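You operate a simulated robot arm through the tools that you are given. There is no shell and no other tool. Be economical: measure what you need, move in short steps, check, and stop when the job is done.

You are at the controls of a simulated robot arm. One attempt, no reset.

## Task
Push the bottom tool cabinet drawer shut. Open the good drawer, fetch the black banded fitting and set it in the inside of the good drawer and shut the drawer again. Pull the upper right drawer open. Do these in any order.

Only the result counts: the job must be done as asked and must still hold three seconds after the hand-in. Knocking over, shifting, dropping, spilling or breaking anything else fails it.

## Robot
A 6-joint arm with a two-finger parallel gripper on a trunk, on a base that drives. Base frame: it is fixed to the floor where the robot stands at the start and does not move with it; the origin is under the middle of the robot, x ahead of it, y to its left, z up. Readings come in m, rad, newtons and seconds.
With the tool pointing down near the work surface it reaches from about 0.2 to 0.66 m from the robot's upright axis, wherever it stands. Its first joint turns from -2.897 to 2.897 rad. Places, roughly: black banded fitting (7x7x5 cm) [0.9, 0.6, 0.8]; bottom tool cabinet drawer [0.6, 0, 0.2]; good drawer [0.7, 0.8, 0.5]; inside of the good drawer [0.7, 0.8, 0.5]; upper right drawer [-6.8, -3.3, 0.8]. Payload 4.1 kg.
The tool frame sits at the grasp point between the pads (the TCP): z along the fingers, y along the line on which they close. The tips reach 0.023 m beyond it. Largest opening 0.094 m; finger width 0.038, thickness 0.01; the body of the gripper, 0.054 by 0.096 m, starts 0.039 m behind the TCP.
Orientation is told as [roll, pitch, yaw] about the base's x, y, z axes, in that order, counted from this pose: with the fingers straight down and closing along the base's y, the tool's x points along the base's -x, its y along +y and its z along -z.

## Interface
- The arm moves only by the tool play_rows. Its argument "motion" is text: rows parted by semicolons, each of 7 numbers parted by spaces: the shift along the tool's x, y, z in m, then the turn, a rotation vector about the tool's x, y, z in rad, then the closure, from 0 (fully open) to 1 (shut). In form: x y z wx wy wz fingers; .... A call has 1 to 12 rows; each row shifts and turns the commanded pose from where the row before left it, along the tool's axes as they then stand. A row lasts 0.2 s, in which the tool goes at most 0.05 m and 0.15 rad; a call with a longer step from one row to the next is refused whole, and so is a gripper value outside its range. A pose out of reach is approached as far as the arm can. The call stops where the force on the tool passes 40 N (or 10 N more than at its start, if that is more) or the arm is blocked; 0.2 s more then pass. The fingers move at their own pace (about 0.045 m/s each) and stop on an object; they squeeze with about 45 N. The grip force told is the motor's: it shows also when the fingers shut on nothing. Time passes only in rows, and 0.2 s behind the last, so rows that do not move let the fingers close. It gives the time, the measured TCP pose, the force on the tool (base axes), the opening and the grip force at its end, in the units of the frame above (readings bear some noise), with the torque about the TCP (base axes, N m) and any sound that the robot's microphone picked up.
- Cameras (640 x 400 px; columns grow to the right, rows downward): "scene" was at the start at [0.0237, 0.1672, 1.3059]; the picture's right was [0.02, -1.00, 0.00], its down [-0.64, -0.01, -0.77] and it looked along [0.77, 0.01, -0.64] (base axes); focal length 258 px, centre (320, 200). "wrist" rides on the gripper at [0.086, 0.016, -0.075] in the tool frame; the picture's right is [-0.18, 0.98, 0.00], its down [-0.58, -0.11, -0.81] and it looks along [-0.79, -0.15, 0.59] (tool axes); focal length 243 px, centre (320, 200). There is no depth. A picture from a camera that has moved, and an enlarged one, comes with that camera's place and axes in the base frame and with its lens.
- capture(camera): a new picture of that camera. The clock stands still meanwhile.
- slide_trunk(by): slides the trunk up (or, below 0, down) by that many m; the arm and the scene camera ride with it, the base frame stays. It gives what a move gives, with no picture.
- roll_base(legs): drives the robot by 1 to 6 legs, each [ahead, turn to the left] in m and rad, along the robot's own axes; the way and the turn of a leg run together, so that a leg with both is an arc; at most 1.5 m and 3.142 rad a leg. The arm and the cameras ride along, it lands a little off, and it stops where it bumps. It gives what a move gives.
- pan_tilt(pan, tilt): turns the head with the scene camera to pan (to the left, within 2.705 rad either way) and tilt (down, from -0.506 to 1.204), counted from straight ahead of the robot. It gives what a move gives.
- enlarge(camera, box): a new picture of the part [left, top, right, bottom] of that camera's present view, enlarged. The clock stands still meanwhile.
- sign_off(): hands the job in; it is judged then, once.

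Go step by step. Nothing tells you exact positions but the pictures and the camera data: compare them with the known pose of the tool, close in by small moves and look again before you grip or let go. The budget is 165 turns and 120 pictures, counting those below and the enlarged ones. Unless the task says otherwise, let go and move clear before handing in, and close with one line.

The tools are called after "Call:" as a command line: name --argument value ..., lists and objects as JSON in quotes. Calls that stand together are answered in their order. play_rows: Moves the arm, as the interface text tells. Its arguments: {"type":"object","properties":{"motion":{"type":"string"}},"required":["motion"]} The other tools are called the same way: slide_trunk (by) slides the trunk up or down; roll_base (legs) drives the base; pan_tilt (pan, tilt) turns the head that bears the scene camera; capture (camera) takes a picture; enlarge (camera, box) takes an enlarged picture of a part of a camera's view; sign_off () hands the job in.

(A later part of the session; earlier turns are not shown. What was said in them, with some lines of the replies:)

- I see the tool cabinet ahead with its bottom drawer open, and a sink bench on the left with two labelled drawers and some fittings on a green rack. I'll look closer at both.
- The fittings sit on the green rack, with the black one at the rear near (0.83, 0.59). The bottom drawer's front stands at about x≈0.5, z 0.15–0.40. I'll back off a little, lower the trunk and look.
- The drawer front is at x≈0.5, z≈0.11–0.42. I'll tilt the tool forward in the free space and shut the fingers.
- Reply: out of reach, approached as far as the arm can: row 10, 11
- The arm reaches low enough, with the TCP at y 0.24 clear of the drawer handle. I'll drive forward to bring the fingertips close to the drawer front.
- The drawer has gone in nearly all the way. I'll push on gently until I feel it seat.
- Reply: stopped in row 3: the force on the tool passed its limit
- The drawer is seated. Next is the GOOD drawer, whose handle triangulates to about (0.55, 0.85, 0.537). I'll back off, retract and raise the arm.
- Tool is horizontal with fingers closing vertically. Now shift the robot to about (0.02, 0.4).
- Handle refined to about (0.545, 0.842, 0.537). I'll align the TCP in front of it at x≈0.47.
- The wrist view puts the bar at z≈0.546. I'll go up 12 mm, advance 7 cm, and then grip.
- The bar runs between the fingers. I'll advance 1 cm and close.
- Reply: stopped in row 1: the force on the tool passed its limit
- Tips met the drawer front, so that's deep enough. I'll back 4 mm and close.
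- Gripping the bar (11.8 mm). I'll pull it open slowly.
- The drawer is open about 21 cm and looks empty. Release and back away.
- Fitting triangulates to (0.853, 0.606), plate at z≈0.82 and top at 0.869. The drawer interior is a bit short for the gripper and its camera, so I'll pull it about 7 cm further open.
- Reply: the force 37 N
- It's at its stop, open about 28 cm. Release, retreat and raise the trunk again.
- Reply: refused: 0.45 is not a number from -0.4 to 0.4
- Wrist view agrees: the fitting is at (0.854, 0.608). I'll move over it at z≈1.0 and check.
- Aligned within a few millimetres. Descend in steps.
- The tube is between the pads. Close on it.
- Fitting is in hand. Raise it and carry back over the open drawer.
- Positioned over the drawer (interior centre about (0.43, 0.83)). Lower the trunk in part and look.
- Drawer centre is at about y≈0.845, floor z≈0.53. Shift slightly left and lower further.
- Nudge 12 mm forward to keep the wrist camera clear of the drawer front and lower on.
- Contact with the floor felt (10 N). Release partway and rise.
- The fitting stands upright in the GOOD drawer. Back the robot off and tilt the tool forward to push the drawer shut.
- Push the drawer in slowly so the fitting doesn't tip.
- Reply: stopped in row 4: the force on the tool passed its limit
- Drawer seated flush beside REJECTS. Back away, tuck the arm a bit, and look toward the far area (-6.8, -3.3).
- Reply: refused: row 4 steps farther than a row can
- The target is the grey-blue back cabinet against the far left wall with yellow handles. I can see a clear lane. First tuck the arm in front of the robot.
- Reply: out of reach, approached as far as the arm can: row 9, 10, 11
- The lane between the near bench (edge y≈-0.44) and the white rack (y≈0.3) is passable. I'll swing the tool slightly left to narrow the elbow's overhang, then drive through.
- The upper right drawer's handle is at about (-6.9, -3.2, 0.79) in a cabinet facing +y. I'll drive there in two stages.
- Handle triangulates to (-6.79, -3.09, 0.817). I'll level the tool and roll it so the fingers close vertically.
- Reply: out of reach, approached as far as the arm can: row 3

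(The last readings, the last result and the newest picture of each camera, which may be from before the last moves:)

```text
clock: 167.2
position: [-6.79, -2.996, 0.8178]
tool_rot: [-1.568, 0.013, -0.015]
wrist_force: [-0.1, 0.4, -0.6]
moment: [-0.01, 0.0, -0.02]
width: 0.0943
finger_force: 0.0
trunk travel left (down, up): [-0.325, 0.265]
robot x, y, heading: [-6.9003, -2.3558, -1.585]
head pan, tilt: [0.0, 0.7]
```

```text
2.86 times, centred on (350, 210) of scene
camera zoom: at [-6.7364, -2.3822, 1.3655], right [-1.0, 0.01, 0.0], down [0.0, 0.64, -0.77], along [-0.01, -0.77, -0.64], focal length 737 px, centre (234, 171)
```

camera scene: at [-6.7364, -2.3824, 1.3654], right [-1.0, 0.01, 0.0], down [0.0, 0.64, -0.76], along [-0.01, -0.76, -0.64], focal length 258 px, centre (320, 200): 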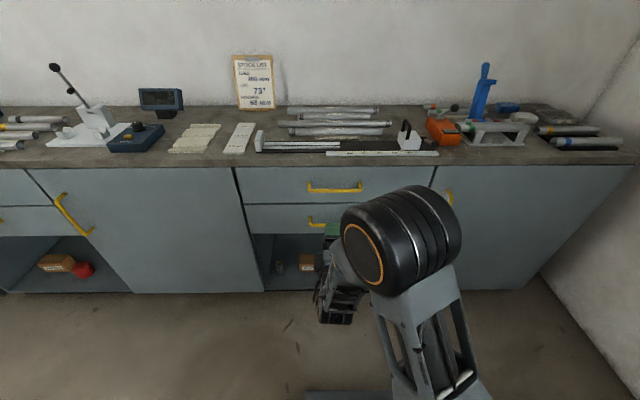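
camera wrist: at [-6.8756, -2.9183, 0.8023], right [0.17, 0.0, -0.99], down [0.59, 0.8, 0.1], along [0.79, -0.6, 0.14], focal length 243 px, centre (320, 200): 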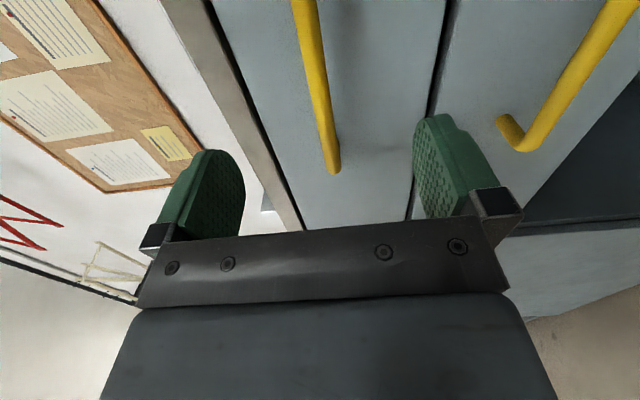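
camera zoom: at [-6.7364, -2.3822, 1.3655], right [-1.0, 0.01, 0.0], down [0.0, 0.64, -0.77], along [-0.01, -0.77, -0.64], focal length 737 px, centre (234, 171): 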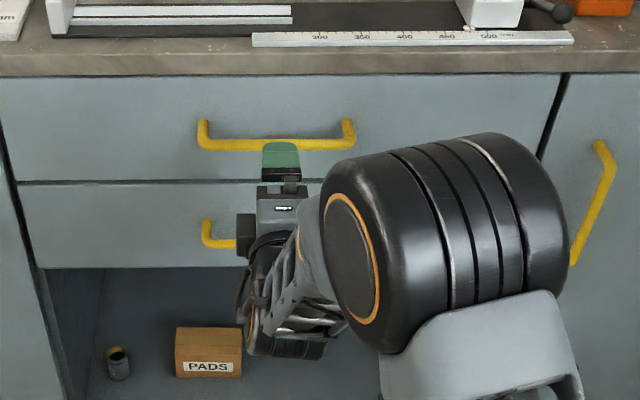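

Call:
play_rows --motion "0 -0.004 0.03 0 0 0 0; 0 0 0.03 0 0 0 0; 0 0 0.018 0 0 0 0; 0 0 0 0 0 0 0"

Call:
capture --camera "wrist"

```text
clock: 168.2
position: [-6.7899, -3.0734, 0.8191]
tool_rot: [-1.569, 0.014, -0.014]
wrist_force: [-0.5, 0.7, -0.4]
moment: [-0.01, 0.0, 0.01]
width: 0.094
finger_force: 0.0
trunk travel left (down, up): [-0.325, 0.265]
robot x, y, heading: [-6.9022, -2.3547, -1.575]
head pan, tilt: [0.0, 0.7]
```

```text
50 pictures are left
camera wrist: at [-6.8759, -2.9975, 0.8052], right [0.17, 0.0, -0.99], down [0.59, 0.8, 0.1], along [0.79, -0.6, 0.14], focal length 243 px, centre (320, 200)
```

wrist: 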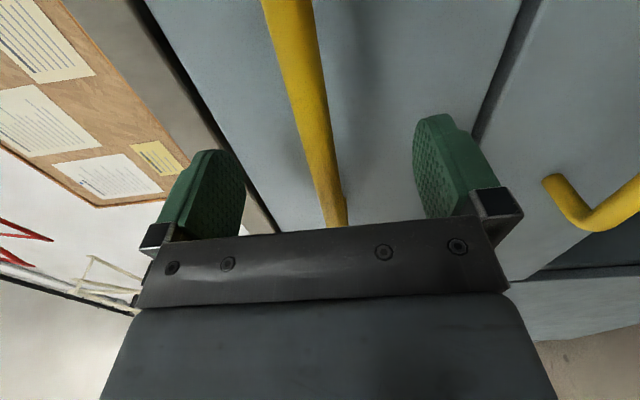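

Call:
play_rows --motion "0 0 0.01 0 0 0 0; 0 0 0 0 0 0 1; 0 0 0 0 0 0 1; 0 0 0 0 0 0 1; 0 0 0 0 0 0 1; 0 0 0 0 0 0 1; 0 0 0 0 0 0 1; 0 0 0 0 0 0 1"

```text
clock: 170.0
position: [-6.7909, -3.0836, 0.8177]
tool_rot: [-1.563, 0.012, -0.014]
wrist_force: [-0.3, 4.5, -11.4]
moment: [0.01, -1.86, 0.28]
width: 0.0142
finger_force: 44.8
trunk travel left (down, up): [-0.325, 0.265]
robot x, y, heading: [-6.9019, -2.3554, -1.578]
head pan, tilt: [0.0, 0.7]
```

Gripped (14 mm). Pull the drawer open slowly.

Call:
play_rows --motion "0 0 -0.01 0 0 0 1; 0 0 -0.02 0 0 0 1; 0 0 -0.02 0 0 0 1; 0 0 -0.02 0 0 0 1; 0 0 -0.02 0 0 0 1; 0 0 -0.02 0 0 0 1; 0 0 -0.02 0 0 0 1; 0 0 -0.02 0 0 0 1; 0 0 -0.02 0 0 0 1; 0 0 -0.02 0 0 0 1; 0 0 -0.01 0 0 0 1"

Call:
capture --camera "scene"

```text
clock: 171.9
position: [-6.7904, -2.9195, 0.8176]
tool_rot: [-1.56, 0.009, -0.023]
wrist_force: [-7.9, 1.2, -6.9]
moment: [0.18, -1.77, -0.45]
width: 0.0138
finger_force: 44.7
trunk travel left (down, up): [-0.325, 0.265]
robot x, y, heading: [-6.9014, -2.3537, -1.582]
head pan, tilt: [0.0, 0.7]
stopped in row 9: the force on the tool passed its limit (the readings are from after the stop); the commanded pose is now the measured one
```

```text
49 pictures are left
camera scene: at [-6.7375, -2.3836, 1.366], right [-1.0, 0.01, 0.0], down [0.01, 0.64, -0.76], along [-0.01, -0.76, -0.64], focal length 258 px, centre (320, 200)
```

scene: 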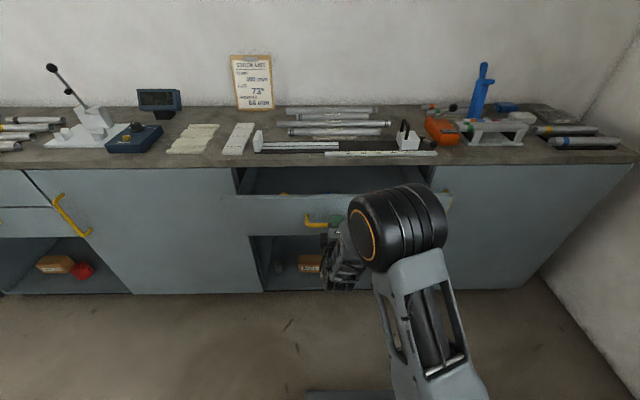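

It opened 16 cm and then met resistance. I'll check gently whether that is the stop.

Call:
play_rows --motion "0 0 -0.005 0 0 0 1; 0 0 -0.01 0 0 0 1; 0 0 -0.01 0 0 0 1; 0 0 -0.01 0 0 0 1"

Call:
enlarge --camera "scene" --box '[220, 140, 460, 300]'

```text
clock: 172.9
position: [-6.7916, -2.8846, 0.8181]
tool_rot: [-1.56, 0.01, -0.021]
wrist_force: [-25.2, -0.6, -14.1]
moment: [-0.01, -1.67, 0.47]
width: 0.0138
finger_force: 45.1
trunk travel left (down, up): [-0.325, 0.265]
robot x, y, heading: [-6.9019, -2.3539, -1.581]
head pan, tilt: [0.0, 0.7]
```

```text
2.50 times, centred on (340, 220) of scene
camera zoom: at [-6.7394, -2.3842, 1.3657], right [-1.0, 0.01, 0.0], down [0.01, 0.64, -0.76], along [-0.01, -0.76, -0.64], focal length 645 px, centre (270, 150)
```

zoom: 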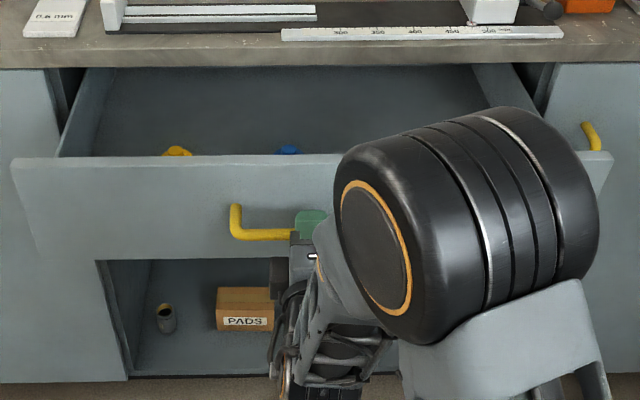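

Not the stop; a sideways load built up. I'll ease the sideways offset and draw it further by backing the base slightly.

Call:
play_rows --motion "0.004 0.002 0 0 0 0 1; 0.002 0.001 0 0 0 0 1"

Call:
roll_base --legs '[[-0.05, 0]]'

```text
clock: 173.6
position: [-6.7907, -2.8855, 0.8176]
tool_rot: [-1.569, 0.012, -0.012]
wrist_force: [13.1, -0.6, -0.4]
moment: [0.11, -1.81, -0.95]
width: 0.014
finger_force: 45.1
trunk travel left (down, up): [-0.325, 0.265]
robot x, y, heading: [-6.9005, -2.3548, -1.576]
head pan, tilt: [0.0, 0.7]
```

```text
clock: 174.5
position: [-6.7916, -2.8348, 0.8183]
tool_rot: [-1.57, 0.015, -0.016]
wrist_force: [30.5, -2.3, 13.6]
moment: [0.01, -1.69, 0.21]
width: 0.0143
finger_force: 44.8
trunk travel left (down, up): [-0.325, 0.265]
robot x, y, heading: [-6.8983, -2.3094, -1.581]
head pan, tilt: [0.0, 0.7]
```

Call:
play_rows --motion "-0.003 -0.002 0 0 0 0 1; -0.001 0 0 0 0 0 1"

Call:
roll_base --legs '[[-0.04, 0]]'

Call:
capture --camera "scene"

```text
clock: 175.1
position: [-6.7911, -2.8353, 0.8193]
tool_rot: [-1.564, 0.011, -0.019]
wrist_force: [-10.1, -1.8, -12.1]
moment: [-0.08, -1.67, 1.08]
width: 0.0138
finger_force: 45.0
trunk travel left (down, up): [-0.325, 0.265]
robot x, y, heading: [-6.9041, -2.3069, -1.578]
head pan, tilt: [0.0, 0.7]
```

```text
clock: 175.9
position: [-6.7918, -2.7959, 0.8172]
tool_rot: [-1.564, 0.011, -0.021]
wrist_force: [-19.4, -0.9, -23.2]
moment: [0.06, -1.71, -0.86]
width: 0.0137
finger_force: 45.6
trunk travel left (down, up): [-0.325, 0.265]
robot x, y, heading: [-6.9011, -2.265, -1.583]
head pan, tilt: [0.0, 0.7]
```

```text
47 pictures are left
camera scene: at [-6.7377, -2.2946, 1.3655], right [-1.0, 0.01, 0.0], down [0.01, 0.65, -0.76], along [-0.01, -0.76, -0.65], focal length 258 px, centre (320, 200)
```

scene: 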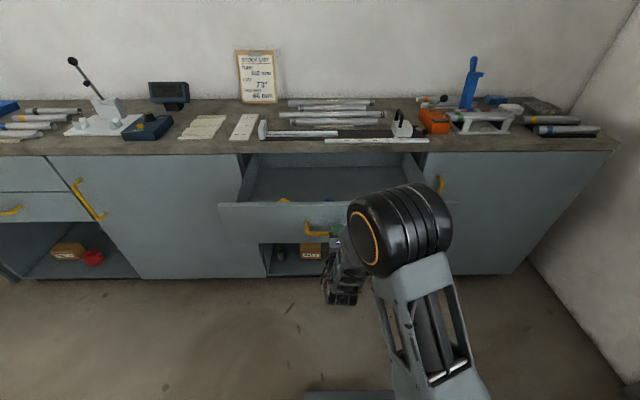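

The drawer is open about 29 cm, plenty. Ease the load, release, and back the base away.

Call:
play_rows --motion "0.003 0.003 0 0 0 0 1; 0 0 0 0 0 0 0; 0 0 0 0 0 0 0; 0 0 0 0 0 0 0; 0 0 0 0 0 0 0; 0 0 0 0 0 0 0; 0 0 0 0 0 0 0; 0 0 0 0 0 0 0"

Call:
roll_base --legs '[[-0.2, 0]]'

Call:
capture --camera "scene"

```text
clock: 177.8
position: [-6.7939, -2.7944, 0.8164]
tool_rot: [-1.566, 0.013, -0.02]
wrist_force: [-0.1, -0.5, -0.7]
moment: [0.01, 0.03, -0.01]
width: 0.094
finger_force: 0.0
trunk travel left (down, up): [-0.325, 0.265]
robot x, y, heading: [-6.9021, -2.2672, -1.582]
head pan, tilt: [0.0, 0.7]
```

```text
clock: 179.3
position: [-6.7929, -2.5969, 0.8169]
tool_rot: [-1.564, 0.012, -0.021]
wrist_force: [1.0, 0.9, -0.4]
moment: [0.0, -0.01, -0.01]
width: 0.094
finger_force: 0.1
trunk travel left (down, up): [-0.325, 0.265]
robot x, y, heading: [-6.8988, -2.0696, -1.58]
head pan, tilt: [0.0, 0.7]
```

```text
46 pictures are left
camera scene: at [-6.7338, -2.0948, 1.3654], right [-1.0, 0.01, 0.0], down [0.01, 0.64, -0.76], along [-0.01, -0.76, -0.64], focal length 258 px, centre (320, 200)
```

scene: 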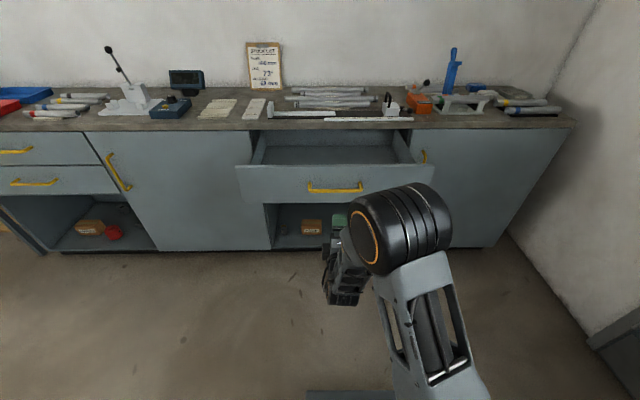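

The upper right drawer stays open and the arm is clear. The bottom tool cabinet drawer and the GOOD drawer (with the fitting inside) looked shut in the last views I had of them, so I'm handing in.

Call:
sign_off

```text
The job is handed in.
```

I handed the job in with all three parts done: the bottom tool cabinet drawer is shut, the black banded fitting is in the shut GOOD drawer, and the upper right drawer is open about 29 cm.
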